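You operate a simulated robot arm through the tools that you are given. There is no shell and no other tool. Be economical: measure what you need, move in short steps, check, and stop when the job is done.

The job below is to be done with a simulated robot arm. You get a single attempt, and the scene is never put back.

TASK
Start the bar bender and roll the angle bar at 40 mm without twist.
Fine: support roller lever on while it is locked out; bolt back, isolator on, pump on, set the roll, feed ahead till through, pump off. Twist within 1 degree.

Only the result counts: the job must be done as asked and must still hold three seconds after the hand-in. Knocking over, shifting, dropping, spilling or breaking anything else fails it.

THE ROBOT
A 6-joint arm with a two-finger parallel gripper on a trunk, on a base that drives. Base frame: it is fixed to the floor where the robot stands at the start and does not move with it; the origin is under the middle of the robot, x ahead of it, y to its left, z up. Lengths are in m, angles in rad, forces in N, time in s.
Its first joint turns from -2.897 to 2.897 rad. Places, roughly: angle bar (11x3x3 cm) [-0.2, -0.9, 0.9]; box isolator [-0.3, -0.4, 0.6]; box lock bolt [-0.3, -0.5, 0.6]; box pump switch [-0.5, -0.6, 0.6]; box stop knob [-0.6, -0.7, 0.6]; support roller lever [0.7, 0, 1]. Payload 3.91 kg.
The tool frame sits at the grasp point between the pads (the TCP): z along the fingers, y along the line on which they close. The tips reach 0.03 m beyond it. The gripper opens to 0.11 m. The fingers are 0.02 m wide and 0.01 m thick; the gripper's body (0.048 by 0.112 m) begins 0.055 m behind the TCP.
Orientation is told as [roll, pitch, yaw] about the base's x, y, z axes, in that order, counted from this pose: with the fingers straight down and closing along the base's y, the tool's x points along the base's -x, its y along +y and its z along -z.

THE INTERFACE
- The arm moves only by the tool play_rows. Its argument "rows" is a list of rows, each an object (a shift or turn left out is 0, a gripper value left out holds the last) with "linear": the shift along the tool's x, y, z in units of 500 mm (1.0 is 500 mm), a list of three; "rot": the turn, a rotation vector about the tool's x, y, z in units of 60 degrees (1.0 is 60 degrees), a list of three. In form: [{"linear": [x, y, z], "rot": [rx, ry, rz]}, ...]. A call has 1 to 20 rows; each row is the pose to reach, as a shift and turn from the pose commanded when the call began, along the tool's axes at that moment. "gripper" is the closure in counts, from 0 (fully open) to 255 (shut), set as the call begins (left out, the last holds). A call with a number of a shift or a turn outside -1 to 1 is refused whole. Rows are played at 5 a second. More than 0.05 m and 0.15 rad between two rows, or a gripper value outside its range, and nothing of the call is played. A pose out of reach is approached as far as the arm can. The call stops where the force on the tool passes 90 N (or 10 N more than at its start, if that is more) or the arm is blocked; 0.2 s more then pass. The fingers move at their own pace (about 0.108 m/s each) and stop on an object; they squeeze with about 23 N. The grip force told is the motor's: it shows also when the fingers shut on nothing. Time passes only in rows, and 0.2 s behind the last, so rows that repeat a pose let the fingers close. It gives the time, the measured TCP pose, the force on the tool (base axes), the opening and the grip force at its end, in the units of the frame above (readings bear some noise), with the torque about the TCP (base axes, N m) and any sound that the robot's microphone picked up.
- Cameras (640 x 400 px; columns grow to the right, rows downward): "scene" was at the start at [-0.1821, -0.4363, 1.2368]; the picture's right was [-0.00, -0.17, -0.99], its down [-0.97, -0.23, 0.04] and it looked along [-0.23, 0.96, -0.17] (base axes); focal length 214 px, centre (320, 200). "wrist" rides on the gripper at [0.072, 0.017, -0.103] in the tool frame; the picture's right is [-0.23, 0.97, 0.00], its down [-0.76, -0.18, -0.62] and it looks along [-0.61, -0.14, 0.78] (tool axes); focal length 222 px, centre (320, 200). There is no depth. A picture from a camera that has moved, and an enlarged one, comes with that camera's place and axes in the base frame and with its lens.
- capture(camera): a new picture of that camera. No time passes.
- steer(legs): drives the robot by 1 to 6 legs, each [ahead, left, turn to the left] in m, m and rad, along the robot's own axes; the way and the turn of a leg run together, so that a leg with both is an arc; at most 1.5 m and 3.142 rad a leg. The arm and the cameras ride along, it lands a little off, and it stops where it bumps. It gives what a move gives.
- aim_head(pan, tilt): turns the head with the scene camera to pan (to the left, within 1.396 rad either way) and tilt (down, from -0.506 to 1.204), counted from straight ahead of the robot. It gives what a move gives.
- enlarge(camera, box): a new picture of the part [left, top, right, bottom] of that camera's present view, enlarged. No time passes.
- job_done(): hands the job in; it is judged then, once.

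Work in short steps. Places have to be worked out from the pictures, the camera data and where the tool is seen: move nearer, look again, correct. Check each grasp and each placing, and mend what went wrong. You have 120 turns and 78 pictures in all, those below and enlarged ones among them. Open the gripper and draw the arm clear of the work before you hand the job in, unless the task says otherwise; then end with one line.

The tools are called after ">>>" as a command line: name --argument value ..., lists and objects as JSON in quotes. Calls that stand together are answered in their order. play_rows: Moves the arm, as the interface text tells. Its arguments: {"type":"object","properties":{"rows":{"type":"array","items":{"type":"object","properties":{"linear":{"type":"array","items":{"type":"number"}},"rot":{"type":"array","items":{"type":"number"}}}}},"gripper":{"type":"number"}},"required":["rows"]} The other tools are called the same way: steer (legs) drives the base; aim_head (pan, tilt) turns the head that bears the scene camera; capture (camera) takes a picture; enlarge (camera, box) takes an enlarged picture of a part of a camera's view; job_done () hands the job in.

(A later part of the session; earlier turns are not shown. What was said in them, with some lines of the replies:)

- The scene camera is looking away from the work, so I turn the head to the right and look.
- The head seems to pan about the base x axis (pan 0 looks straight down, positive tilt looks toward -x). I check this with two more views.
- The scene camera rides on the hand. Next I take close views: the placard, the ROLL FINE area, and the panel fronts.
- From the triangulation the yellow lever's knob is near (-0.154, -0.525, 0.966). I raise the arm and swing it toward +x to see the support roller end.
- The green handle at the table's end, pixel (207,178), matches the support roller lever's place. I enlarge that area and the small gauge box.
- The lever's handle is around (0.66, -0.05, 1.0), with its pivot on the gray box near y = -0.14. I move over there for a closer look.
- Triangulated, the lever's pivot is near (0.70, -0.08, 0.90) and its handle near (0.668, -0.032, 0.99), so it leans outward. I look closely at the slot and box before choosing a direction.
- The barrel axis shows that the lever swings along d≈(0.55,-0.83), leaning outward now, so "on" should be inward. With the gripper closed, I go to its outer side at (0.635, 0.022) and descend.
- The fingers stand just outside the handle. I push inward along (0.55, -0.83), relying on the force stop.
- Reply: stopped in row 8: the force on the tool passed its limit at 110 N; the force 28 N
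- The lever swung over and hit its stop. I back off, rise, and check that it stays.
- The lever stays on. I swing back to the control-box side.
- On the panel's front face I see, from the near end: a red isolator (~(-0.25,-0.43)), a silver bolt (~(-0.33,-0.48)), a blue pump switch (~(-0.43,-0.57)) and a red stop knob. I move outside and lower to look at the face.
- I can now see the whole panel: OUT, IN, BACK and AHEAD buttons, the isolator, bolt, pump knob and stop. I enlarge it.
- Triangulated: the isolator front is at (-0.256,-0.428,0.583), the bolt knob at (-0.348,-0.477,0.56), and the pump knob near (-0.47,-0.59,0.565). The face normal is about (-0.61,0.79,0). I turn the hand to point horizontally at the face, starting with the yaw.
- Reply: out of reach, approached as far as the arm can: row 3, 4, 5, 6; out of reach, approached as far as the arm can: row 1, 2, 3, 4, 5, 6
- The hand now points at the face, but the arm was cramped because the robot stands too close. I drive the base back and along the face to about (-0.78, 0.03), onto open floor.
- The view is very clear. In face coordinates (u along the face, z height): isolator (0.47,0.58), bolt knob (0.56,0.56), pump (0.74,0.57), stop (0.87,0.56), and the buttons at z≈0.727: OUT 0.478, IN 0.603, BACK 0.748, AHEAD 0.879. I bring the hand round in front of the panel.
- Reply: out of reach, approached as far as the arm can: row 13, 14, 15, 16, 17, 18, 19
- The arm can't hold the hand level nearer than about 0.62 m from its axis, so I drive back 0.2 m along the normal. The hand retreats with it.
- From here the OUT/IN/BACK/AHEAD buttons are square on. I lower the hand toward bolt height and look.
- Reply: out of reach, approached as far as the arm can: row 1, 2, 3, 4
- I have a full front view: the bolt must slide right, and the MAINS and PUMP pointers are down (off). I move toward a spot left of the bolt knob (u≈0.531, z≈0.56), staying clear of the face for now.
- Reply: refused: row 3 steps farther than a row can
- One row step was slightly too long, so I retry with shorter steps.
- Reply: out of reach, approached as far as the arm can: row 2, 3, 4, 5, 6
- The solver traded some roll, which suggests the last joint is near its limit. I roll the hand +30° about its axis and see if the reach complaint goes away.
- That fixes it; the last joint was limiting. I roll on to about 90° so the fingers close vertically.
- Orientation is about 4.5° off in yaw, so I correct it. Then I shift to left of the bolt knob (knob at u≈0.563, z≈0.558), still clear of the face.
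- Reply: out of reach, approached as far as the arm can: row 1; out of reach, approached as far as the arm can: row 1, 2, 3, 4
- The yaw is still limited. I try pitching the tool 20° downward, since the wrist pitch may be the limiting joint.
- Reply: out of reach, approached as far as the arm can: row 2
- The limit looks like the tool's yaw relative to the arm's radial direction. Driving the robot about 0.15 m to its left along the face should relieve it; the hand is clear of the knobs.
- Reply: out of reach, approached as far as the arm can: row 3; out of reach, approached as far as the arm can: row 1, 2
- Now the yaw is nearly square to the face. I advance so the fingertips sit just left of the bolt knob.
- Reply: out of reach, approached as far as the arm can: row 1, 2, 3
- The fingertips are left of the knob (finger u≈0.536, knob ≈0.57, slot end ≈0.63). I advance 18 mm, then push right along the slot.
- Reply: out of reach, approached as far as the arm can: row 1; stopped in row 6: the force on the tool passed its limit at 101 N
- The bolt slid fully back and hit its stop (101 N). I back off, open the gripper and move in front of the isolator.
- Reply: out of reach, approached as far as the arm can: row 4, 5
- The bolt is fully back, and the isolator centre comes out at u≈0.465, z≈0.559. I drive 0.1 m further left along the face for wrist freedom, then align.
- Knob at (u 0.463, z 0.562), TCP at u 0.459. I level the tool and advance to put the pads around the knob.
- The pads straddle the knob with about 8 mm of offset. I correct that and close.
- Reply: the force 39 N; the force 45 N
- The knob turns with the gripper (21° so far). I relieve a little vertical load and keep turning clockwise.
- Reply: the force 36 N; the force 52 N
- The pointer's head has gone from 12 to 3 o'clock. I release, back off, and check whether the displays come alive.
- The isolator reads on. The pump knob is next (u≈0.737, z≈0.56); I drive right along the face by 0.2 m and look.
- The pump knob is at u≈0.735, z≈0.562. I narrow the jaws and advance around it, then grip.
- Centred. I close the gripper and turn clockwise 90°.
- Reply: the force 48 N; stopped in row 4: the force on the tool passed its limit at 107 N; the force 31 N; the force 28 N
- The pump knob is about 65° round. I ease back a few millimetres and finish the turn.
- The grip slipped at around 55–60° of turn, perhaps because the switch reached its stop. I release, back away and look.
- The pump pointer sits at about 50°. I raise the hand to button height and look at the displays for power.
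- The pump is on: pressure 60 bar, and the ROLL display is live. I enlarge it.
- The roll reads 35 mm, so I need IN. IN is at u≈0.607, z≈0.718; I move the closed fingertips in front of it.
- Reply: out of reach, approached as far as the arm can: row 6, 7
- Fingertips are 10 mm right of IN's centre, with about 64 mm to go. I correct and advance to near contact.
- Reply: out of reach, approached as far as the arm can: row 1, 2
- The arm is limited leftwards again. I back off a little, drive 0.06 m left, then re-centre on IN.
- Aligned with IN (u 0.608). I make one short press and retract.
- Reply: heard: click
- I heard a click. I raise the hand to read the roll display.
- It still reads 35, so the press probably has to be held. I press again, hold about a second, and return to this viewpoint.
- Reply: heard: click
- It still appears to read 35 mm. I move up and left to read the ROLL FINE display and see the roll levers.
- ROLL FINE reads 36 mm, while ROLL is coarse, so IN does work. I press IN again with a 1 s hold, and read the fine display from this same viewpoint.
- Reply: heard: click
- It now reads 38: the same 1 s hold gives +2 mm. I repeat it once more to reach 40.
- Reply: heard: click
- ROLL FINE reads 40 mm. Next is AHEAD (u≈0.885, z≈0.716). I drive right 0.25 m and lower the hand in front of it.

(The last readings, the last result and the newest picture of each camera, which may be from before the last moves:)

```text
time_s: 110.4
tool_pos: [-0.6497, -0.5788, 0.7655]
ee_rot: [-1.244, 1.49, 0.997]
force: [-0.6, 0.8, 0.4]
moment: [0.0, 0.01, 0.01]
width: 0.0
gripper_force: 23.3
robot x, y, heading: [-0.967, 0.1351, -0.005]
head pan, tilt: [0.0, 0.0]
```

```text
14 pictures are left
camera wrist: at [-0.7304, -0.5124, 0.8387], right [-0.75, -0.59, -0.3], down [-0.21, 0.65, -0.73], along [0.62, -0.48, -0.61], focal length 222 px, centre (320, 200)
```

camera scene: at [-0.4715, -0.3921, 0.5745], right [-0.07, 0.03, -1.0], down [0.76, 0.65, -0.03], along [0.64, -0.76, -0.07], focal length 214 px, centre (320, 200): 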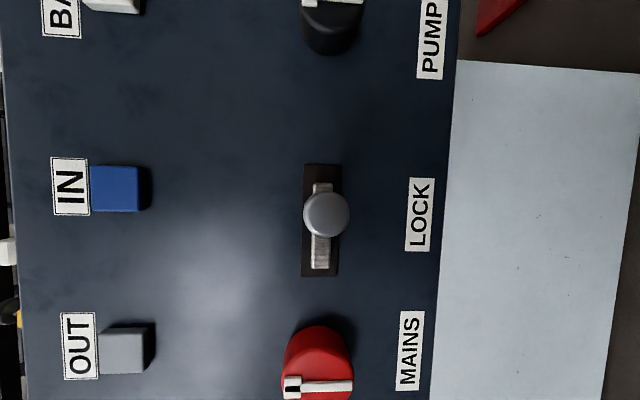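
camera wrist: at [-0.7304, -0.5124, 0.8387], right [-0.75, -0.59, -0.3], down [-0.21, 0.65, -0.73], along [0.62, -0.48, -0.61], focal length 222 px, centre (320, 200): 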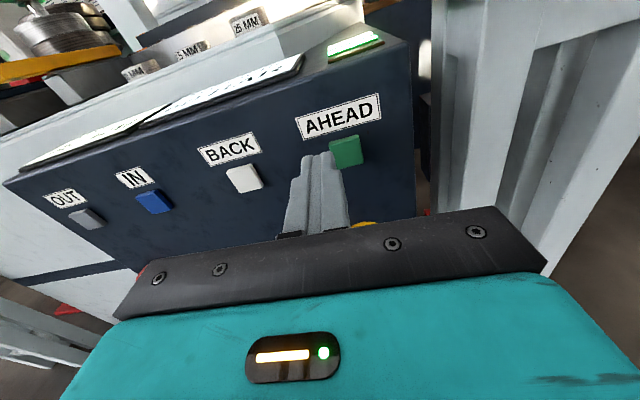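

AHEAD is at u≈0.879, z≈0.711. I align with it, hold it for about 2.5 s, then retract.

>>> play_rows --rows '[{"linear": [-0.05, 0.017, 0.0]}, {"linear": [-0.105, 0.034, 0.04]}, {"linear": [-0.105, 0.034, 0.12]}, {"linear": [-0.105, 0.034, 0.19]}, {"linear": [-0.105, 0.034, 0.222]}, {"linear": [-0.105, 0.034, 0.222]}, {"linear": [-0.105, 0.034, 0.222]}, {"linear": [-0.105, 0.034, 0.222]}, {"linear": [-0.105, 0.034, 0.222]}, {"linear": [-0.105, 0.034, 0.222]}, {"linear": [-0.105, 0.034, 0.222]}, {"linear": [-0.105, 0.034, 0.222]}, {"linear": [-0.105, 0.034, 0.222]}, {"linear": [-0.105, 0.034, 0.222]}, {"linear": [-0.105, 0.034, 0.222]}, {"linear": [-0.105, 0.034, 0.222]}, {"linear": [-0.105, 0.034, 0.222]}, {"linear": [-0.105, 0.034, 0.14]}]'

>>> play_rows --rows '[{"linear": [0.02, 0, -0.09]}, {"linear": [0.09, -0.02, -0.12]}, {"linear": [0.17, -0.04, -0.12]}, {"linear": [0.25, -0.07, -0.12]}, {"linear": [0.32, -0.12, -0.12]}, {"linear": [0.39, -0.17, -0.12]}, {"linear": [0.46, -0.22, -0.12]}, {"linear": [0.53, -0.27, -0.12]}, {"linear": [0.6, -0.32, -0.1]}, {"linear": [0.67, -0.37, -0.08]}]'

>>> capture --camera "wrist"

```text
time_s: 111.7
tool_pos: [-0.5996, -0.6654, 0.71]
ee_rot: [-1.22, 1.488, 1.022]
force: [-18.4, 37.7, 19.4]
moment: [-0.84, -0.41, -0.01]
width: 0.0
gripper_force: 23.1
robot x, y, heading: [-0.9748, 0.1356, -0.006]
head pan, tilt: [0.0, 0.0]
heard: click
stopped in row 6: the force on the tool passed its limit at 150 N (the readings are from after the stop); the commanded pose is now the measured one
```

```text
time_s: 113.9
tool_pos: [-0.4915, -0.5478, 1.0559]
ee_rot: [-1.174, 1.487, 1.064]
force: [-0.2, 0.2, -0.7]
moment: [0.02, 0.03, -0.01]
width: 0.0
gripper_force: 22.7
robot x, y, heading: [-0.967, 0.1324, -0.004]
head pan, tilt: [0.0, 0.0]
```

```text
13 pictures are left
camera wrist: at [-0.5723, -0.4819, 1.129], right [-0.75, -0.58, -0.3], down [-0.22, 0.65, -0.72], along [0.62, -0.48, -0.62], focal length 222 px, centre (320, 200)
```

wrist: 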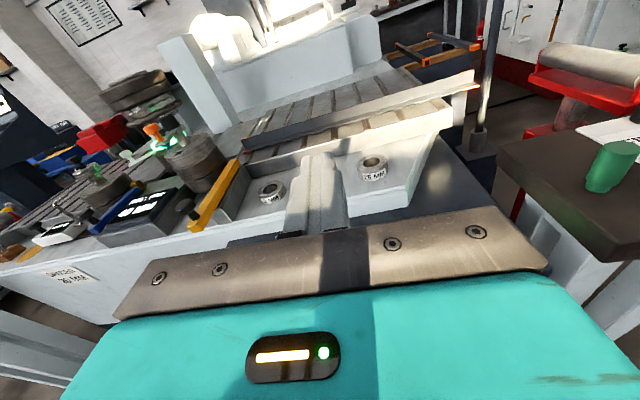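

The press registered but was too deep (force stop), so the contact depth is about 12 mm less. I repeat with a gentler depth and hold about 3 s.

>>> play_rows --rows '[{"linear": [-0.07, 0.05, -0.02]}, {"linear": [-0.14, 0.1, -0.04]}, {"linear": [-0.21, 0.15, -0.04]}, {"linear": [-0.28, 0.2, -0.04]}, {"linear": [-0.35, 0.25, -0.04]}, {"linear": [-0.42, 0.3, -0.04]}, {"linear": [-0.5, 0.33, -0.04]}, {"linear": [-0.58, 0.35, -0.04]}, {"linear": [-0.65, 0.37, -0.01]}, {"linear": [-0.67, 0.37, 0.06]}, {"linear": [-0.67, 0.37, 0.077]}, {"linear": [-0.67, 0.37, 0.077]}, {"linear": [-0.67, 0.37, 0.077]}, {"linear": [-0.67, 0.37, 0.077]}, {"linear": [-0.67, 0.37, 0.077]}, {"linear": [-0.67, 0.37, 0.077]}]'

```text
time_s: 117.3
tool_pos: [-0.6007, -0.6674, 0.7087]
ee_rot: [-1.173, 1.486, 1.066]
force: [-24.5, 19.7, -9.9]
moment: [0.14, -0.05, -0.37]
width: 0.0
gripper_force: 23.1
robot x, y, heading: [-0.973, 0.1334, -0.005]
head pan, tilt: [0.0, 0.0]
heard: click
```

Pressed steadily at about 30 N. I hold 2 s more, then lift to look at the bar.

>>> play_rows --rows '[{"linear": [0, 0, 0]}, {"linear": [0, 0, 0]}, {"linear": [0, 0, 0]}, {"linear": [0, 0, 0]}, {"linear": [0, 0, 0]}, {"linear": [0, 0, 0]}, {"linear": [0, 0, 0]}, {"linear": [0, 0, 0]}, {"linear": [0, 0, 0]}, {"linear": [0, 0, -0.03]}, {"linear": [0.02, 0, -0.09]}, {"linear": [0.09, -0.02, -0.12]}, {"linear": [0.17, -0.04, -0.12]}, {"linear": [0.25, -0.07, -0.12]}, {"linear": [0.32, -0.12, -0.12]}, {"linear": [0.39, -0.17, -0.12]}, {"linear": [0.46, -0.22, -0.12]}, {"linear": [0.53, -0.27, -0.12]}, {"linear": [0.6, -0.32, -0.1]}, {"linear": [0.67, -0.37, -0.077]}]'

>>> enlarge --camera "wrist" --box '[60, 40, 500, 260]'

```text
time_s: 121.5
tool_pos: [-0.4907, -0.5465, 1.0581]
ee_rot: [-1.175, 1.487, 1.064]
force: [1.3, 0.1, -0.6]
moment: [-0.02, 0.0, -0.01]
width: 0.0
gripper_force: 22.6
robot x, y, heading: [-0.9712, 0.135, 0.0]
head pan, tilt: [0.0, 0.0]
```

```text
1.45 times, centred on (280, 150) of wrist
camera zoom: at [-0.5718, -0.4806, 1.1316], right [-0.75, -0.58, -0.3], down [-0.22, 0.65, -0.72], along [0.62, -0.48, -0.62], focal length 323 px, centre (378, 273)
```

zoom: 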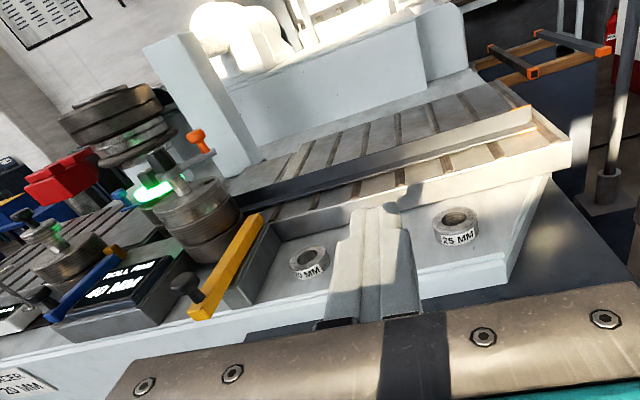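

The bar is moving into the rolls, roughly a fifth of the way after about 3.5 s. I press again and hold much longer.

>>> play_rows --rows '[{"linear": [-0.07, 0.05, -0.02]}, {"linear": [-0.14, 0.1, -0.04]}, {"linear": [-0.21, 0.15, -0.04]}, {"linear": [-0.28, 0.2, -0.04]}, {"linear": [-0.35, 0.25, -0.04]}, {"linear": [-0.42, 0.3, -0.04]}, {"linear": [-0.5, 0.33, -0.04]}, {"linear": [-0.58, 0.35, -0.04]}, {"linear": [-0.65, 0.37, -0.01]}, {"linear": [-0.67, 0.37, 0.06]}, {"linear": [-0.67, 0.37, 0.077]}, {"linear": [-0.67, 0.37, 0.077]}, {"linear": [-0.67, 0.37, 0.077]}, {"linear": [-0.67, 0.37, 0.077]}, {"linear": [-0.67, 0.37, 0.077]}, {"linear": [-0.67, 0.37, 0.077]}, {"linear": [-0.67, 0.37, 0.077]}, {"linear": [-0.67, 0.37, 0.077]}, {"linear": [-0.67, 0.37, 0.077]}, {"linear": [-0.67, 0.37, 0.077]}]'

>>> play_rows --rows '[{"linear": [0, 0, 0]}, {"linear": [0, 0, 0]}, {"linear": [0, 0, 0]}, {"linear": [0, 0, 0]}, {"linear": [0, 0, 0]}, {"linear": [0, 0, 0]}, {"linear": [0, 0, 0]}, {"linear": [0, 0, 0]}, {"linear": [0, 0, 0]}, {"linear": [0, 0, 0]}, {"linear": [0, 0, 0]}, {"linear": [0, 0, 0]}, {"linear": [0, 0, 0]}, {"linear": [0, 0, 0]}, {"linear": [0, 0, 0]}, {"linear": [0, 0, 0]}, {"linear": [0, 0, 0]}, {"linear": [0, 0, 0]}, {"linear": [0, 0, 0]}, {"linear": [0, 0, 0]}]'

>>> play_rows --rows '[{"linear": [0, 0, 0]}, {"linear": [0, 0, 0]}, {"linear": [0, 0, 0]}, {"linear": [0, 0, 0]}, {"linear": [0, 0, 0]}, {"linear": [0, 0, 0]}, {"linear": [0, 0, 0]}, {"linear": [0, 0, 0]}, {"linear": [0, 0, 0]}, {"linear": [0, 0, -0.03]}, {"linear": [0.02, 0, -0.09]}, {"linear": [0.09, -0.02, -0.12]}, {"linear": [0.17, -0.04, -0.12]}, {"linear": [0.25, -0.07, -0.12]}, {"linear": [0.32, -0.12, -0.12]}, {"linear": [0.39, -0.17, -0.12]}, {"linear": [0.46, -0.22, -0.12]}, {"linear": [0.53, -0.27, -0.12]}, {"linear": [0.6, -0.32, -0.1]}, {"linear": [0.67, -0.37, -0.077]}]'

>>> capture --camera "wrist"

```text
time_s: 125.7
tool_pos: [-0.5986, -0.6665, 0.7068]
ee_rot: [-1.179, 1.487, 1.06]
force: [-15.1, 17.3, -8.7]
moment: [0.11, 0.05, -0.07]
width: 0.0
gripper_force: 22.7
robot x, y, heading: [-0.9698, 0.1337, -0.001]
head pan, tilt: [0.0, 0.0]
heard: click
```

```text
time_s: 129.9
tool_pos: [-0.5988, -0.666, 0.7078]
ee_rot: [-1.184, 1.488, 1.055]
force: [-14.6, 18.6, -0.6]
moment: [-0.17, -0.14, -0.07]
width: 0.0001
gripper_force: 23.3
robot x, y, heading: [-0.9727, 0.1317, -0.004]
head pan, tilt: [0.0, 0.0]
```

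```text
time_s: 134.1
tool_pos: [-0.4935, -0.5459, 1.0555]
ee_rot: [-1.175, 1.488, 1.061]
force: [0.2, 0.1, -0.4]
moment: [-0.01, -0.01, 0.02]
width: 0.0
gripper_force: 23.4
robot x, y, heading: [-0.9708, 0.1334, -0.005]
head pan, tilt: [0.0, 0.0]
```

```text
11 pictures are left
camera wrist: at [-0.5743, -0.4801, 1.1294], right [-0.75, -0.58, -0.3], down [-0.22, 0.65, -0.72], along [0.62, -0.48, -0.62], focal length 222 px, centre (320, 200)
```

wrist: 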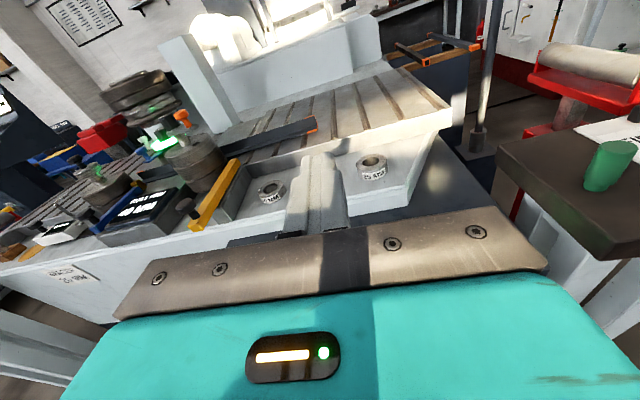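

The bar's tail is halfway to the rolls. I hold AHEAD about 10 s more.

>>> play_rows --rows '[{"linear": [-0.07, 0.05, -0.02]}, {"linear": [-0.14, 0.1, -0.04]}, {"linear": [-0.21, 0.15, -0.04]}, {"linear": [-0.28, 0.2, -0.04]}, {"linear": [-0.35, 0.25, -0.04]}, {"linear": [-0.42, 0.3, -0.04]}, {"linear": [-0.5, 0.33, -0.04]}, {"linear": [-0.58, 0.35, -0.04]}, {"linear": [-0.65, 0.37, -0.01]}, {"linear": [-0.67, 0.37, 0.06]}, {"linear": [-0.67, 0.37, 0.077]}, {"linear": [-0.67, 0.37, 0.077]}, {"linear": [-0.67, 0.37, 0.077]}, {"linear": [-0.67, 0.37, 0.077]}, {"linear": [-0.67, 0.37, 0.077]}, {"linear": [-0.67, 0.37, 0.077]}, {"linear": [-0.67, 0.37, 0.077]}, {"linear": [-0.67, 0.37, 0.077]}, {"linear": [-0.67, 0.37, 0.077]}, {"linear": [-0.67, 0.37, 0.077]}]'

>>> play_rows --rows '[{"linear": [0, 0, 0]}, {"linear": [0, 0, 0]}, {"linear": [0, 0, 0]}, {"linear": [0, 0, 0]}, {"linear": [0, 0, 0]}, {"linear": [0, 0, 0]}, {"linear": [0, 0, 0]}, {"linear": [0, 0, 0]}, {"linear": [0, 0, 0]}, {"linear": [0, 0, 0]}, {"linear": [0, 0, 0]}, {"linear": [0, 0, 0]}, {"linear": [0, 0, 0]}, {"linear": [0, 0, 0]}, {"linear": [0, 0, 0]}, {"linear": [0, 0, 0]}, {"linear": [0, 0, 0]}, {"linear": [0, 0, 0]}, {"linear": [0, 0, 0]}, {"linear": [0, 0, 0]}]'

>>> play_rows --rows '[{"linear": [0, 0, 0]}, {"linear": [0, 0, 0]}, {"linear": [0, 0, 0]}, {"linear": [0, 0, 0]}, {"linear": [0, 0, 0]}, {"linear": [0, 0, 0]}, {"linear": [0, 0, 0]}, {"linear": [0, 0, 0]}, {"linear": [0, 0, 0]}, {"linear": [0, 0, 0]}, {"linear": [0, 0, 0]}, {"linear": [0, 0, 0]}, {"linear": [0, 0, 0]}, {"linear": [0, 0, -0.03]}, {"linear": [0.02, 0, -0.09]}, {"linear": [0.09, -0.02, -0.12]}, {"linear": [0.17, -0.04, -0.12]}, {"linear": [0.25, -0.07, -0.12]}]'

>>> play_rows --rows '[{"linear": [0.07, -0.05, 0.0]}, {"linear": [0.14, -0.1, 0.0]}, {"linear": [0.21, -0.15, 0.0]}, {"linear": [0.28, -0.2, 0.0]}, {"linear": [0.35, -0.25, 0.02]}, {"linear": [0.42, -0.3, 0.043]}]'

>>> capture --camera "wrist"

```text
time_s: 138.3
tool_pos: [-0.5986, -0.6674, 0.7072]
ee_rot: [-1.171, 1.486, 1.066]
force: [-24.1, 37.0, -16.0]
moment: [0.14, 0.05, -0.09]
width: 0.0
gripper_force: 23.4
robot x, y, heading: [-0.9707, 0.1321, -0.002]
head pan, tilt: [0.0, 0.0]
heard: click
```

```text
time_s: 142.5
tool_pos: [-0.5999, -0.6668, 0.7086]
ee_rot: [-1.185, 1.488, 1.052]
force: [-29.3, 39.8, -10.1]
moment: [-0.07, -0.07, -0.25]
width: 0.0
gripper_force: 23.2
robot x, y, heading: [-0.9741, 0.1334, -0.004]
head pan, tilt: [0.0, 0.0]
```

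```text
time_s: 146.3
tool_pos: [-0.6146, -0.6079, 0.8361]
ee_rot: [-1.164, 1.486, 1.074]
force: [-0.2, -0.8, -0.5]
moment: [-0.01, -0.02, -0.01]
width: 0.0
gripper_force: 22.9
robot x, y, heading: [-0.9713, 0.1357, -0.001]
head pan, tilt: [0.0, 0.0]
```

```text
time_s: 147.7
tool_pos: [-0.4925, -0.5437, 1.0556]
ee_rot: [-1.175, 1.487, 1.062]
force: [0.0, -0.4, 0.0]
moment: [0.04, -0.01, 0.01]
width: 0.0
gripper_force: 23.1
robot x, y, heading: [-0.9719, 0.1344, -0.003]
head pan, tilt: [0.0, 0.0]
```

```text
10 pictures are left
camera wrist: at [-0.5731, -0.4793, 1.1306], right [-0.75, -0.58, -0.3], down [-0.22, 0.65, -0.72], along [0.62, -0.48, -0.62], focal length 222 px, centre (320, 200)
```

wrist: 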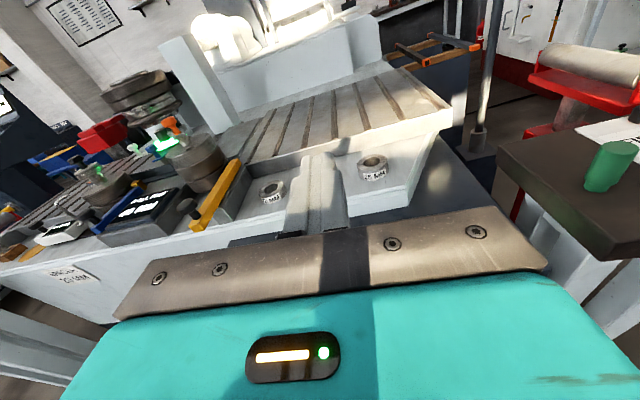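

The bar has left the infeed table. I enlarge the rolls and the outfeed to see how far it is.

>>> enlarge --camera "wrist" --box '[0, 50, 260, 240]'

```text
2.11 times, centred on (130, 145) of wrist
camera zoom: at [-0.5731, -0.4793, 1.1306], right [-0.75, -0.58, -0.3], down [-0.22, 0.65, -0.72], along [0.62, -0.48, -0.62], focal length 468 px, centre (720, 316)
```

zoom: 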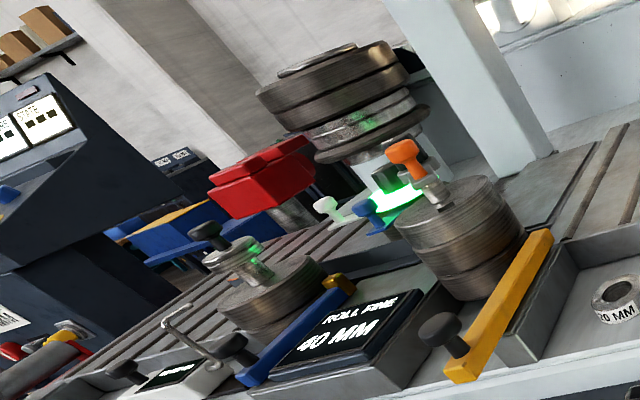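

The rolls hide the bar. I drive left 0.35 m with the hand high to look at the outfeed side.

>>> steer --legs '[[0.277, 0.214, 0]]'

>>> capture --camera "wrist"

```text
time_s: 150.0
tool_pos: [-0.2199, -0.3335, 1.0565]
ee_rot: [-1.178, 1.488, 1.056]
force: [0.8, -0.3, -0.3]
moment: [-0.01, 0.02, 0.0]
width: 0.0
gripper_force: 22.9
robot x, y, heading: [-0.6919, 0.3497, -0.007]
head pan, tilt: [0.0, 0.0]
```

```text
8 pictures are left
camera wrist: at [-0.3005, -0.2681, 1.1303], right [-0.76, -0.58, -0.3], down [-0.21, 0.66, -0.72], along [0.62, -0.48, -0.62], focal length 222 px, centre (320, 200)
```

wrist: 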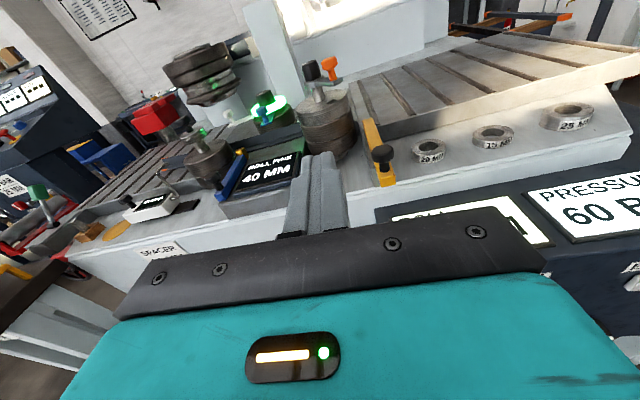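

>>> enlarge --camera "wrist" --box '[70, 20, 370, 220]'

```text
2.00 times, centred on (220, 120) of wrist
camera zoom: at [-0.3005, -0.2681, 1.1303], right [-0.76, -0.58, -0.3], down [-0.21, 0.66, -0.72], along [0.62, -0.48, -0.62], focal length 444 px, centre (520, 360)
```

zoom: 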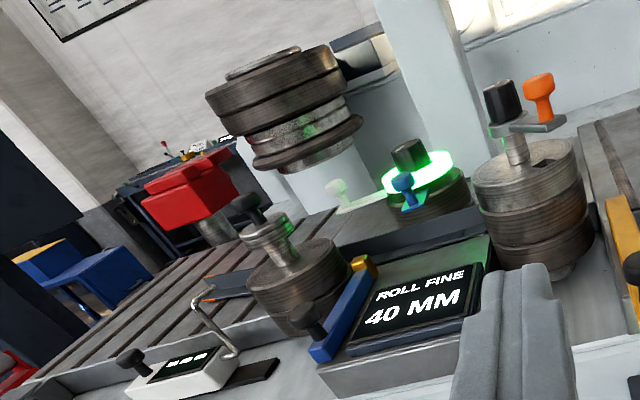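

The bar is still between the rolls; its tail is just inside the entry roll and it needs roughly 0.28 m more. I drive back to the AHEAD station.

>>> steer --legs '[[-0.277, -0.214, 0]]'

```text
time_s: 152.2
tool_pos: [-0.503, -0.543, 1.0566]
ee_rot: [-1.177, 1.488, 1.052]
force: [0.4, 0.7, 0.7]
moment: [0.03, -0.03, 0.04]
width: 0.0001
gripper_force: 22.9
robot x, y, heading: [-0.9809, 0.1372, -0.01]
head pan, tilt: [0.0, 0.0]
```

Landed 8 mm right and 7 mm back of the earlier pose; I compensate and press AHEAD again.

>>> play_rows --rows '[{"linear": [-0.07, 0.05, -0.02]}, {"linear": [-0.14, 0.1, -0.04]}, {"linear": [-0.21, 0.15, -0.04]}, {"linear": [-0.28, 0.2, -0.04]}, {"linear": [-0.35, 0.24, -0.04]}, {"linear": [-0.42, 0.29, -0.04]}, {"linear": [-0.5, 0.32, -0.03]}, {"linear": [-0.58, 0.34, -0.03]}, {"linear": [-0.65, 0.354, 0.0]}, {"linear": [-0.67, 0.354, 0.07]}, {"linear": [-0.67, 0.354, 0.088]}, {"linear": [-0.67, 0.354, 0.088]}, {"linear": [-0.67, 0.354, 0.088]}, {"linear": [-0.67, 0.354, 0.088]}, {"linear": [-0.67, 0.354, 0.088]}, {"linear": [-0.67, 0.354, 0.088]}, {"linear": [-0.67, 0.354, 0.088]}, {"linear": [-0.67, 0.354, 0.088]}]'

```text
time_s: 156.0
tool_pos: [-0.6017, -0.6629, 0.7074]
ee_rot: [-1.179, 1.489, 1.054]
force: [-4.7, 4.0, -0.3]
moment: [-0.04, -0.02, -0.05]
width: 0.0
gripper_force: 23.4
robot x, y, heading: [-0.9757, 0.1399, -0.009]
head pan, tilt: [0.0, 0.0]
heard: click
```

It clicked, but lightly (6 N). I press 3 mm deeper and hold for about 9 s.

>>> play_rows --rows '[{"linear": [0, 0, 0.006]}, {"linear": [0, 0, 0.006]}, {"linear": [0, 0, 0.006]}, {"linear": [0, 0, 0.006]}, {"linear": [0, 0, 0.006]}, {"linear": [0, 0, 0.006]}, {"linear": [0, 0, 0.006]}, {"linear": [0, 0, 0.006]}, {"linear": [0, 0, 0.006]}, {"linear": [0, 0, 0.006]}, {"linear": [0, 0, 0.006]}, {"linear": [0, 0, 0.006]}, {"linear": [0, 0, 0.006]}, {"linear": [0, 0, 0.006]}, {"linear": [0, 0, 0.006]}, {"linear": [0, 0, 0.006]}, {"linear": [0, 0, 0.006]}, {"linear": [0, 0, 0.006]}, {"linear": [0, 0, 0.006]}, {"linear": [0, 0, 0.006]}]'

>>> play_rows --rows '[{"linear": [0, 0, 0]}, {"linear": [0, 0, 0]}, {"linear": [0, 0, 0]}, {"linear": [0, 0, 0]}, {"linear": [0, 0, 0]}, {"linear": [0, 0, 0]}, {"linear": [0, 0, 0]}, {"linear": [0, 0, 0]}, {"linear": [0, 0, 0]}, {"linear": [0, 0, 0]}, {"linear": [0, 0, 0]}, {"linear": [0, 0, 0]}, {"linear": [0, 0, 0]}, {"linear": [0, 0, 0]}, {"linear": [0, 0, 0]}, {"linear": [0, 0, 0]}, {"linear": [0, 0, 0]}, {"linear": [0, 0, 0]}, {"linear": [0, 0, 0]}, {"linear": [0, 0, 0]}]'

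>>> play_rows --rows '[{"linear": [0, 0, -0.03]}, {"linear": [0.02, 0, -0.09]}, {"linear": [0.09, -0.02, -0.12]}, {"linear": [0.17, -0.04, -0.12]}, {"linear": [0.25, -0.07, -0.12]}, {"linear": [0.32, -0.12, -0.12]}, {"linear": [0.39, -0.17, -0.12]}, {"linear": [0.46, -0.22, -0.12]}, {"linear": [0.53, -0.27, -0.12]}, {"linear": [0.6, -0.32, -0.1]}, {"linear": [0.67, -0.37, -0.077]}]'

>>> enlarge --camera "wrist" --box '[0, 50, 260, 240]'

```text
time_s: 160.2
tool_pos: [-0.5997, -0.6628, 0.7089]
ee_rot: [-1.181, 1.486, 1.048]
force: [-8.3, 11.2, -0.6]
moment: [-0.09, -0.05, -0.04]
width: 0.0
gripper_force: 22.4
robot x, y, heading: [-0.9757, 0.139, -0.008]
head pan, tilt: [0.0, 0.0]
```

```text
time_s: 164.4
tool_pos: [-0.6003, -0.6649, 0.7087]
ee_rot: [-1.183, 1.487, 1.05]
force: [-8.0, 10.8, 0.2]
moment: [-0.11, -0.08, -0.01]
width: 0.0002
gripper_force: 22.8
robot x, y, heading: [-0.9756, 0.1371, -0.012]
head pan, tilt: [0.0, 0.0]
```

```text
time_s: 166.8
tool_pos: [-0.4932, -0.5468, 1.0563]
ee_rot: [-1.17, 1.488, 1.062]
force: [-0.2, -0.6, 0.0]
moment: [0.01, -0.05, -0.01]
width: 0.0002
gripper_force: 22.8
robot x, y, heading: [-0.9784, 0.1361, -0.009]
head pan, tilt: [0.0, 0.0]
```

```text
2.11 times, centred on (130, 145) of wrist
camera zoom: at [-0.5735, -0.4791, 1.1302], right [-0.76, -0.58, -0.3], down [-0.21, 0.66, -0.72], along [0.62, -0.49, -0.62], focal length 468 px, centre (720, 316)
```

zoom: 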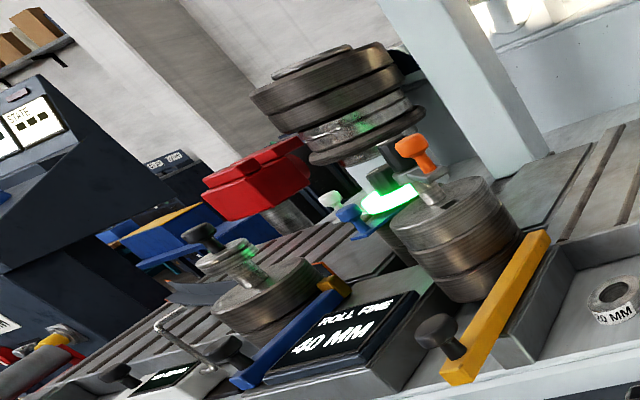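

The bar's head now shows beyond the exit roll, but the tail may still be inside. I hold AHEAD about 8 s more before looking from the left.

>>> play_rows --rows '[{"linear": [-0.07, 0.05, -0.02]}, {"linear": [-0.14, 0.1, -0.04]}, {"linear": [-0.21, 0.15, -0.04]}, {"linear": [-0.28, 0.2, -0.04]}, {"linear": [-0.35, 0.25, -0.04]}, {"linear": [-0.42, 0.3, -0.04]}, {"linear": [-0.5, 0.33, -0.04]}, {"linear": [-0.58, 0.35, -0.04]}, {"linear": [-0.65, 0.37, -0.01]}, {"linear": [-0.67, 0.37, 0.06]}, {"linear": [-0.67, 0.37, 0.08]}, {"linear": [-0.67, 0.37, 0.08]}, {"linear": [-0.67, 0.37, 0.08]}, {"linear": [-0.67, 0.37, 0.08]}, {"linear": [-0.67, 0.37, 0.08]}, {"linear": [-0.67, 0.37, 0.08]}, {"linear": [-0.67, 0.37, 0.08]}, {"linear": [-0.67, 0.37, 0.08]}, {"linear": [-0.67, 0.37, 0.08]}, {"linear": [-0.67, 0.37, 0.08]}]'

>>> play_rows --rows '[{"linear": [0, 0, 0]}, {"linear": [0, 0, 0]}, {"linear": [0, 0, 0]}, {"linear": [0, 0, 0]}, {"linear": [0, 0, 0]}, {"linear": [0, 0, 0]}, {"linear": [0, 0, 0]}, {"linear": [0, 0, 0]}, {"linear": [0, 0, 0]}, {"linear": [0, 0, 0]}, {"linear": [0, 0, 0]}, {"linear": [0, 0, 0]}, {"linear": [0, 0, 0]}, {"linear": [0, 0, 0]}, {"linear": [0, 0, 0]}, {"linear": [0, 0, 0]}, {"linear": [0, 0, 0]}, {"linear": [0, 0, 0]}, {"linear": [0, 0, 0]}, {"linear": [0, 0, 0]}]'

>>> play_rows --rows '[{"linear": [0, 0, 0]}, {"linear": [0, 0, 0]}, {"linear": [0, 0, 0]}, {"linear": [0, 0, 0]}, {"linear": [0, 0, 0]}, {"linear": [0, 0, 0]}, {"linear": [0, 0, 0]}, {"linear": [0, 0, 0]}, {"linear": [0, 0, -0.03]}, {"linear": [0.02, 0, -0.09]}, {"linear": [0.09, -0.02, -0.12]}, {"linear": [0.17, -0.04, -0.12]}, {"linear": [0.25, -0.07, -0.12]}, {"linear": [0.32, -0.12, -0.12]}, {"linear": [0.39, -0.17, -0.12]}, {"linear": [0.46, -0.22, -0.12]}, {"linear": [0.53, -0.27, -0.12]}, {"linear": [0.6, -0.32, -0.1]}, {"linear": [0.67, -0.37, -0.077]}]'

>>> steer --legs '[[0.277, 0.214, 0]]'

>>> enlarge --camera "wrist" --box '[70, 20, 370, 220]'

```text
time_s: 171.0
tool_pos: [-0.5999, -0.6663, 0.7076]
ee_rot: [-1.178, 1.486, 1.052]
force: [-15.1, 16.4, -8.0]
moment: [0.06, 0.03, -0.15]
width: 0.0003
gripper_force: 23.1
robot x, y, heading: [-0.9769, 0.1395, -0.015]
head pan, tilt: [0.0, 0.0]
heard: click
```

```text
time_s: 175.2
tool_pos: [-0.5997, -0.6653, 0.7085]
ee_rot: [-1.183, 1.488, 1.047]
force: [-13.4, 16.7, -0.5]
moment: [-0.12, -0.12, -0.09]
width: 0.0
gripper_force: 23.2
robot x, y, heading: [-0.9777, 0.1387, -0.012]
head pan, tilt: [0.0, 0.0]
```

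```text
time_s: 179.2
tool_pos: [-0.4929, -0.5453, 1.0567]
ee_rot: [-1.168, 1.486, 1.063]
force: [-0.7, 0.8, -0.1]
moment: [0.0, -0.04, -0.02]
width: 0.0002
gripper_force: 23.0
robot x, y, heading: [-0.9768, 0.1388, -0.01]
head pan, tilt: [0.0, 0.0]
```

```text
time_s: 181.5
tool_pos: [-0.2114, -0.331, 1.0564]
ee_rot: [-1.175, 1.488, 1.055]
force: [0.4, 0.4, -0.3]
moment: [0.03, 0.01, -0.01]
width: 0.0
gripper_force: 23.2
robot x, y, heading: [-0.6931, 0.356, -0.008]
head pan, tilt: [0.0, 0.0]
```

```text
2.00 times, centred on (220, 120) of wrist
camera zoom: at [-0.2923, -0.2654, 1.1299], right [-0.76, -0.58, -0.3], down [-0.21, 0.66, -0.72], along [0.62, -0.49, -0.62], focal length 444 px, centre (520, 360)
```

zoom: 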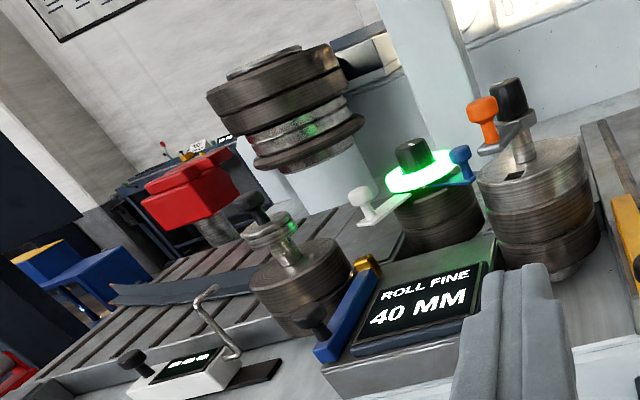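

The tail has passed the middle roll and is near the exit roll. I go back and feed about 7 s more to be sure it's clear.

>>> steer --legs '[[-0.277, -0.214, 0]]'

```text
time_s: 183.8
tool_pos: [-0.4929, -0.5455, 1.056]
ee_rot: [-1.178, 1.487, 1.054]
force: [0.5, -0.8, 0.3]
moment: [-0.02, 0.02, 0.01]
width: 0.0
gripper_force: 23.0
robot x, y, heading: [-0.9844, 0.1402, -0.006]
head pan, tilt: [0.0, 0.0]
```

The pose is the same as before, so I use the same press.

>>> play_rows --rows '[{"linear": [-0.07, 0.05, -0.02]}, {"linear": [-0.14, 0.1, -0.04]}, {"linear": [-0.21, 0.15, -0.04]}, {"linear": [-0.28, 0.2, -0.04]}, {"linear": [-0.35, 0.25, -0.04]}, {"linear": [-0.42, 0.3, -0.04]}, {"linear": [-0.5, 0.33, -0.04]}, {"linear": [-0.58, 0.35, -0.04]}, {"linear": [-0.65, 0.37, -0.01]}, {"linear": [-0.67, 0.37, 0.06]}, {"linear": [-0.67, 0.37, 0.08]}, {"linear": [-0.67, 0.37, 0.08]}, {"linear": [-0.67, 0.37, 0.08]}, {"linear": [-0.67, 0.37, 0.08]}, {"linear": [-0.67, 0.37, 0.08]}, {"linear": [-0.67, 0.37, 0.08]}, {"linear": [-0.67, 0.37, 0.08]}, {"linear": [-0.67, 0.37, 0.08]}, {"linear": [-0.67, 0.37, 0.08]}, {"linear": [-0.67, 0.37, 0.08]}]'

>>> play_rows --rows '[{"linear": [0, 0, 0]}, {"linear": [0, 0, 0]}, {"linear": [0, 0, 0]}, {"linear": [0, 0, 0]}, {"linear": [0, 0, 0]}, {"linear": [0, 0, 0]}, {"linear": [0, 0, 0]}, {"linear": [0, 0, 0]}, {"linear": [0, 0, 0]}, {"linear": [0, 0, 0]}, {"linear": [0, 0, 0]}, {"linear": [0, 0, 0]}, {"linear": [0, 0, 0]}, {"linear": [0, 0, 0]}, {"linear": [0, 0, 0]}, {"linear": [0, 0, 0]}, {"linear": [0, 0, 0]}, {"linear": [0, 0, 0]}, {"linear": [0, 0, 0]}, {"linear": [0, 0, 0]}]'

>>> play_rows --rows '[{"linear": [0, 0, 0]}, {"linear": [0, 0, 0]}, {"linear": [0, 0, 0]}, {"linear": [0, 0, 0]}, {"linear": [0, 0, -0.03]}, {"linear": [0.02, 0, -0.09]}, {"linear": [0.09, -0.02, -0.12]}, {"linear": [0.17, -0.04, -0.12]}, {"linear": [0.25, -0.07, -0.12]}, {"linear": [0.32, -0.12, -0.12]}, {"linear": [0.39, -0.17, -0.12]}, {"linear": [0.46, -0.22, -0.12]}, {"linear": [0.53, -0.27, -0.12]}, {"linear": [0.6, -0.32, -0.1]}, {"linear": [0.67, -0.37, -0.077]}]'

>>> steer --legs '[[0.277, 0.214, 0]]'

>>> enlarge --camera "wrist" --box '[70, 20, 370, 220]'

```text
time_s: 188.0
tool_pos: [-0.6014, -0.6647, 0.7068]
ee_rot: [-1.178, 1.486, 1.052]
force: [-9.0, 10.5, -4.1]
moment: [0.03, 0.0, -0.05]
width: 0.0
gripper_force: 23.3
robot x, y, heading: [-0.9827, 0.14, -0.016]
head pan, tilt: [0.0, 0.0]
heard: click
```

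```text
time_s: 192.2
tool_pos: [-0.6023, -0.665, 0.7059]
ee_rot: [-1.18, 1.486, 1.051]
force: [-8.3, 10.2, 0.2]
moment: [-0.09, -0.08, -0.03]
width: 0.0
gripper_force: 23.3
robot x, y, heading: [-0.9803, 0.1444, -0.012]
head pan, tilt: [0.0, 0.0]
```

```text
time_s: 195.4
tool_pos: [-0.4909, -0.5458, 1.0558]
ee_rot: [-1.169, 1.487, 1.062]
force: [-0.1, -0.2, -0.7]
moment: [-0.01, 0.0, 0.01]
width: 0.0002
gripper_force: 22.8
robot x, y, heading: [-0.9821, 0.1418, -0.011]
head pan, tilt: [0.0, 0.0]
```

```text
time_s: 197.7
tool_pos: [-0.2057, -0.3295, 1.0555]
ee_rot: [-1.176, 1.487, 1.057]
force: [-0.7, -0.2, 0.8]
moment: [-0.01, -0.04, 0.04]
width: 0.0
gripper_force: 22.8
robot x, y, heading: [-0.6977, 0.3572, -0.009]
head pan, tilt: [0.0, 0.0]
```

```text
2.00 times, centred on (220, 120) of wrist
camera zoom: at [-0.2859, -0.2636, 1.1294], right [-0.76, -0.58, -0.3], down [-0.21, 0.66, -0.72], along [0.62, -0.48, -0.62], focal length 444 px, centre (520, 360)
```

zoom: 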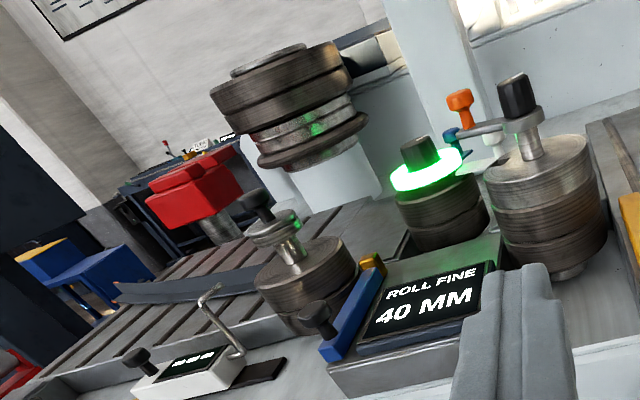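

The bar's head hasn't moved further while the rolls kept turning, so it is through. Last is the pump: I drive right and lower the hand in front of the pump knob.

>>> steer --legs '[[-0.158, -0.122, 0]]'

>>> play_rows --rows '[{"linear": [0, 0, -0.08]}, {"linear": [0, 0, -0.16]}, {"linear": [0, 0, -0.21]}, {"linear": [-0.087, 0.038, -0.21]}, {"linear": [-0.174, 0.076, -0.21]}, {"linear": [-0.261, 0.113, -0.21]}, {"linear": [-0.348, 0.151, -0.21]}, {"linear": [-0.435, 0.189, -0.21]}, {"linear": [-0.522, 0.227, -0.21]}, {"linear": [-0.61, 0.265, -0.21]}, {"linear": [-0.697, 0.302, -0.21]}, {"linear": [-0.784, 0.34, -0.21]}, {"linear": [-0.871, 0.378, -0.21]}, {"linear": [-0.958, 0.416, -0.21]}]' --gripper 80

>>> capture --camera "wrist"

```text
time_s: 199.3
tool_pos: [-0.3635, -0.45, 1.0566]
ee_rot: [-1.176, 1.487, 1.059]
force: [-0.3, -0.7, 0.1]
moment: [-0.02, 0.0, 0.01]
width: 0.0002
gripper_force: 22.9
robot x, y, heading: [-0.8579, 0.2338, -0.007]
head pan, tilt: [0.0, 0.0]
```

```text
time_s: 202.3
tool_pos: [-0.5726, -0.4574, 0.568]
ee_rot: [-1.181, 1.488, 1.054]
force: [-0.2, 0.7, -0.1]
moment: [-0.02, 0.01, 0.04]
width: 0.0754
gripper_force: 0.1
robot x, y, heading: [-0.851, 0.2362, -0.007]
head pan, tilt: [0.0, 0.0]
```

```text
3 pictures are left
camera wrist: at [-0.6531, -0.3905, 0.6413], right [-0.76, -0.58, -0.3], down [-0.21, 0.65, -0.73], along [0.62, -0.48, -0.62], focal length 222 px, centre (320, 200)
```

wrist: 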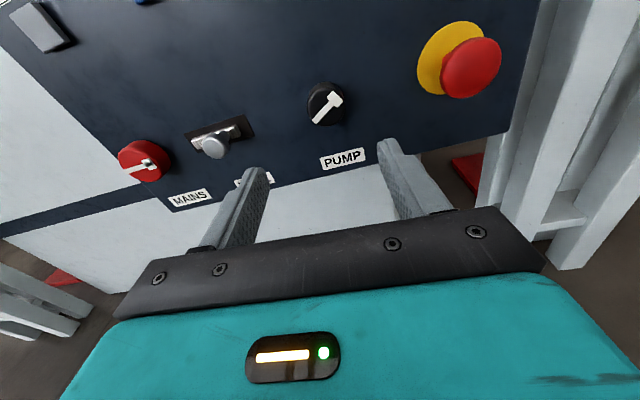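

Lined up with the pump knob (u 0.731 vs 0.734). I advance, grip, and turn it counter-clockwise about 60°.

>>> play_rows --rows '[{"linear": [-0.003, 0.006, 0.08]}, {"linear": [-0.005, 0.008, 0.16]}, {"linear": [-0.006, 0.008, 0.24]}, {"linear": [-0.006, 0.008, 0.3]}]'

>>> play_rows --rows '[{"linear": [0, 0, 0]}, {"linear": [0, 0, 0]}, {"linear": [0, 0, 0]}]' --gripper 255

>>> play_rows --rows '[{"rot": [0, 0, -0.12]}, {"rot": [0, 0, -0.24]}, {"rot": [0, 0, -0.36]}, {"rot": [0, 0, -0.48]}, {"rot": [0, 0, -0.6]}, {"rot": [0, 0, -0.72]}, {"rot": [0, 0, -0.84]}, {"rot": [0, 0, -0.96]}]'

```text
time_s: 203.3
tool_pos: [-0.4841, -0.5815, 0.5581]
ee_rot: [-1.18, 1.488, 1.053]
force: [0.4, 0.3, 0.1]
moment: [0.04, -0.01, 0.01]
width: 0.0754
gripper_force: 0.1
robot x, y, heading: [-0.8544, 0.2336, -0.004]
head pan, tilt: [0.0, 0.0]
```

```text
time_s: 204.1
tool_pos: [-0.4839, -0.5806, 0.5583]
ee_rot: [-1.174, 1.488, 1.059]
force: [10.6, 3.8, 0.7]
moment: [0.08, 0.09, -1.13]
width: 0.0447
gripper_force: 44.6
robot x, y, heading: [-0.8537, 0.2386, -0.007]
head pan, tilt: [0.0, 0.0]
```

```text
time_s: 205.9
tool_pos: [-0.4854, -0.5818, 0.5581]
ee_rot: [1.533, 0.642, -2.503]
force: [-11.2, -30.8, 13.6]
moment: [-0.58, -0.43, -1.81]
width: 0.0447
gripper_force: 45.6
robot x, y, heading: [-0.8564, 0.2336, -0.006]
head pan, tilt: [0.0, 0.0]
```

It turned about 58° back. I release, retreat, roll upright and rise to check the pressure display.

>>> play_rows --rows '[{"linear": [0, 0, 0]}, {"linear": [0, 0, 0]}, {"linear": [0, 0, -0.08]}, {"linear": [0, 0, -0.16]}, {"linear": [0, 0, -0.24]}, {"linear": [0, 0, -0.24], "rot": [0, 0, 0.12]}, {"linear": [0, 0, -0.24], "rot": [0, 0, 0.24]}, {"linear": [0, 0, -0.24], "rot": [0, 0, 0.36]}, {"linear": [0, 0, -0.24], "rot": [0, 0, 0.48]}, {"linear": [0, 0, -0.24], "rot": [0, 0, 0.6]}, {"linear": [0, 0, -0.24], "rot": [0, 0, 0.72]}, {"linear": [0, 0, -0.24], "rot": [0, 0, 0.84]}, {"linear": [0, 0, -0.24], "rot": [0, 0, 0.96]}]' --gripper 80

>>> play_rows --rows '[{"linear": [0.09, 0, -0.03]}, {"linear": [0.18, 0, -0.06]}, {"linear": [0.27, 0, -0.08]}, {"linear": [0.36, 0, -0.08]}, {"linear": [0.45, 0, -0.08]}, {"linear": [0.54, 0, -0.08]}]'

>>> capture --camera "wrist"

```text
time_s: 208.7
tool_pos: [-0.5574, -0.4859, 0.5614]
ee_rot: [-1.185, 1.486, 1.048]
force: [-0.6, 0.1, -0.4]
moment: [0.0, -0.01, -0.01]
width: 0.0754
gripper_force: 0.2
robot x, y, heading: [-0.8562, 0.2362, -0.003]
head pan, tilt: [0.0, 0.0]
```

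```text
time_s: 210.1
tool_pos: [-0.5915, -0.4767, 0.8313]
ee_rot: [-1.172, 1.485, 1.063]
force: [-0.1, -0.7, -0.2]
moment: [-0.01, -0.01, 0.04]
width: 0.0756
gripper_force: 0.0
robot x, y, heading: [-0.8605, 0.2332, -0.007]
head pan, tilt: [0.0, 0.0]
```

```text
2 pictures are left
camera wrist: at [-0.6724, -0.4095, 0.9059], right [-0.76, -0.58, -0.3], down [-0.21, 0.66, -0.72], along [0.62, -0.48, -0.62], focal length 222 px, centre (320, 200)
```

wrist: 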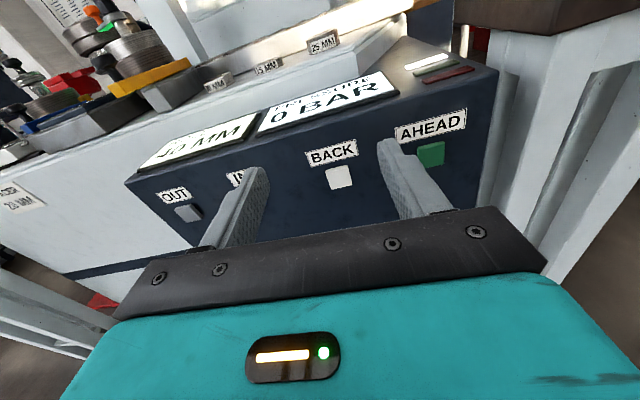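

Pressure reads 0 bar and the pump lamp is out. I open the gripper and draw back clear.

>>> play_rows --rows '[{"linear": [0.03, 0, -0.04]}, {"linear": [0.08, 0, -0.06]}, {"linear": [0.14, 0, -0.06]}, {"linear": [0.2, 0, -0.06]}, {"linear": [0.2, 0, -0.06]}]' --gripper 0

>>> steer --legs '[[-0.09, 0.12, 0]]'

>>> capture --camera "wrist"

```text
time_s: 211.3
tool_pos: [-0.6178, -0.459, 0.9325]
ee_rot: [-1.177, 1.486, 1.058]
force: [0.4, -0.3, -0.4]
moment: [-0.01, 0.01, -0.03]
width: 0.1102
gripper_force: 0.1
robot x, y, heading: [-0.858, 0.2342, -0.011]
head pan, tilt: [0.0, 0.0]
```

```text
time_s: 212.7
tool_pos: [-0.7074, -0.3357, 0.9327]
ee_rot: [-1.176, 1.487, 1.055]
force: [0.2, 0.3, 0.0]
moment: [0.0, 0.01, -0.01]
width: 0.1104
gripper_force: 0.1
robot x, y, heading: [-0.9448, 0.3603, -0.009]
head pan, tilt: [0.0, 0.0]
```

```text
1 pictures are left
camera wrist: at [-0.7871, -0.2703, 1.006], right [-0.76, -0.58, -0.3], down [-0.21, 0.66, -0.72], along [0.62, -0.48, -0.62], focal length 222 px, centre (320, 200)
```

wrist: 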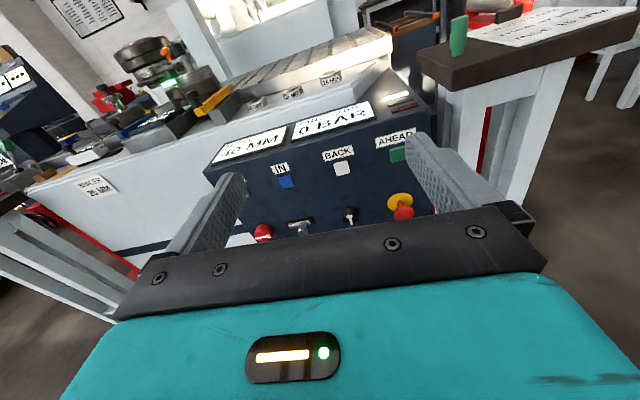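

The display reads 0 bar, the roll is at 40 mm, the bar is through, and the arm is clear. I hand in.

>>> job_done

```text
The job is handed in.
```

The angle bar is rolled at 40 mm (ROLL FINE) with the support roller lever on, it stopped advancing beyond the exit roll so I took it as through, and the pump is off at 0 bar; I had no twist reading, so the 1 degree limit is unconfirmed.
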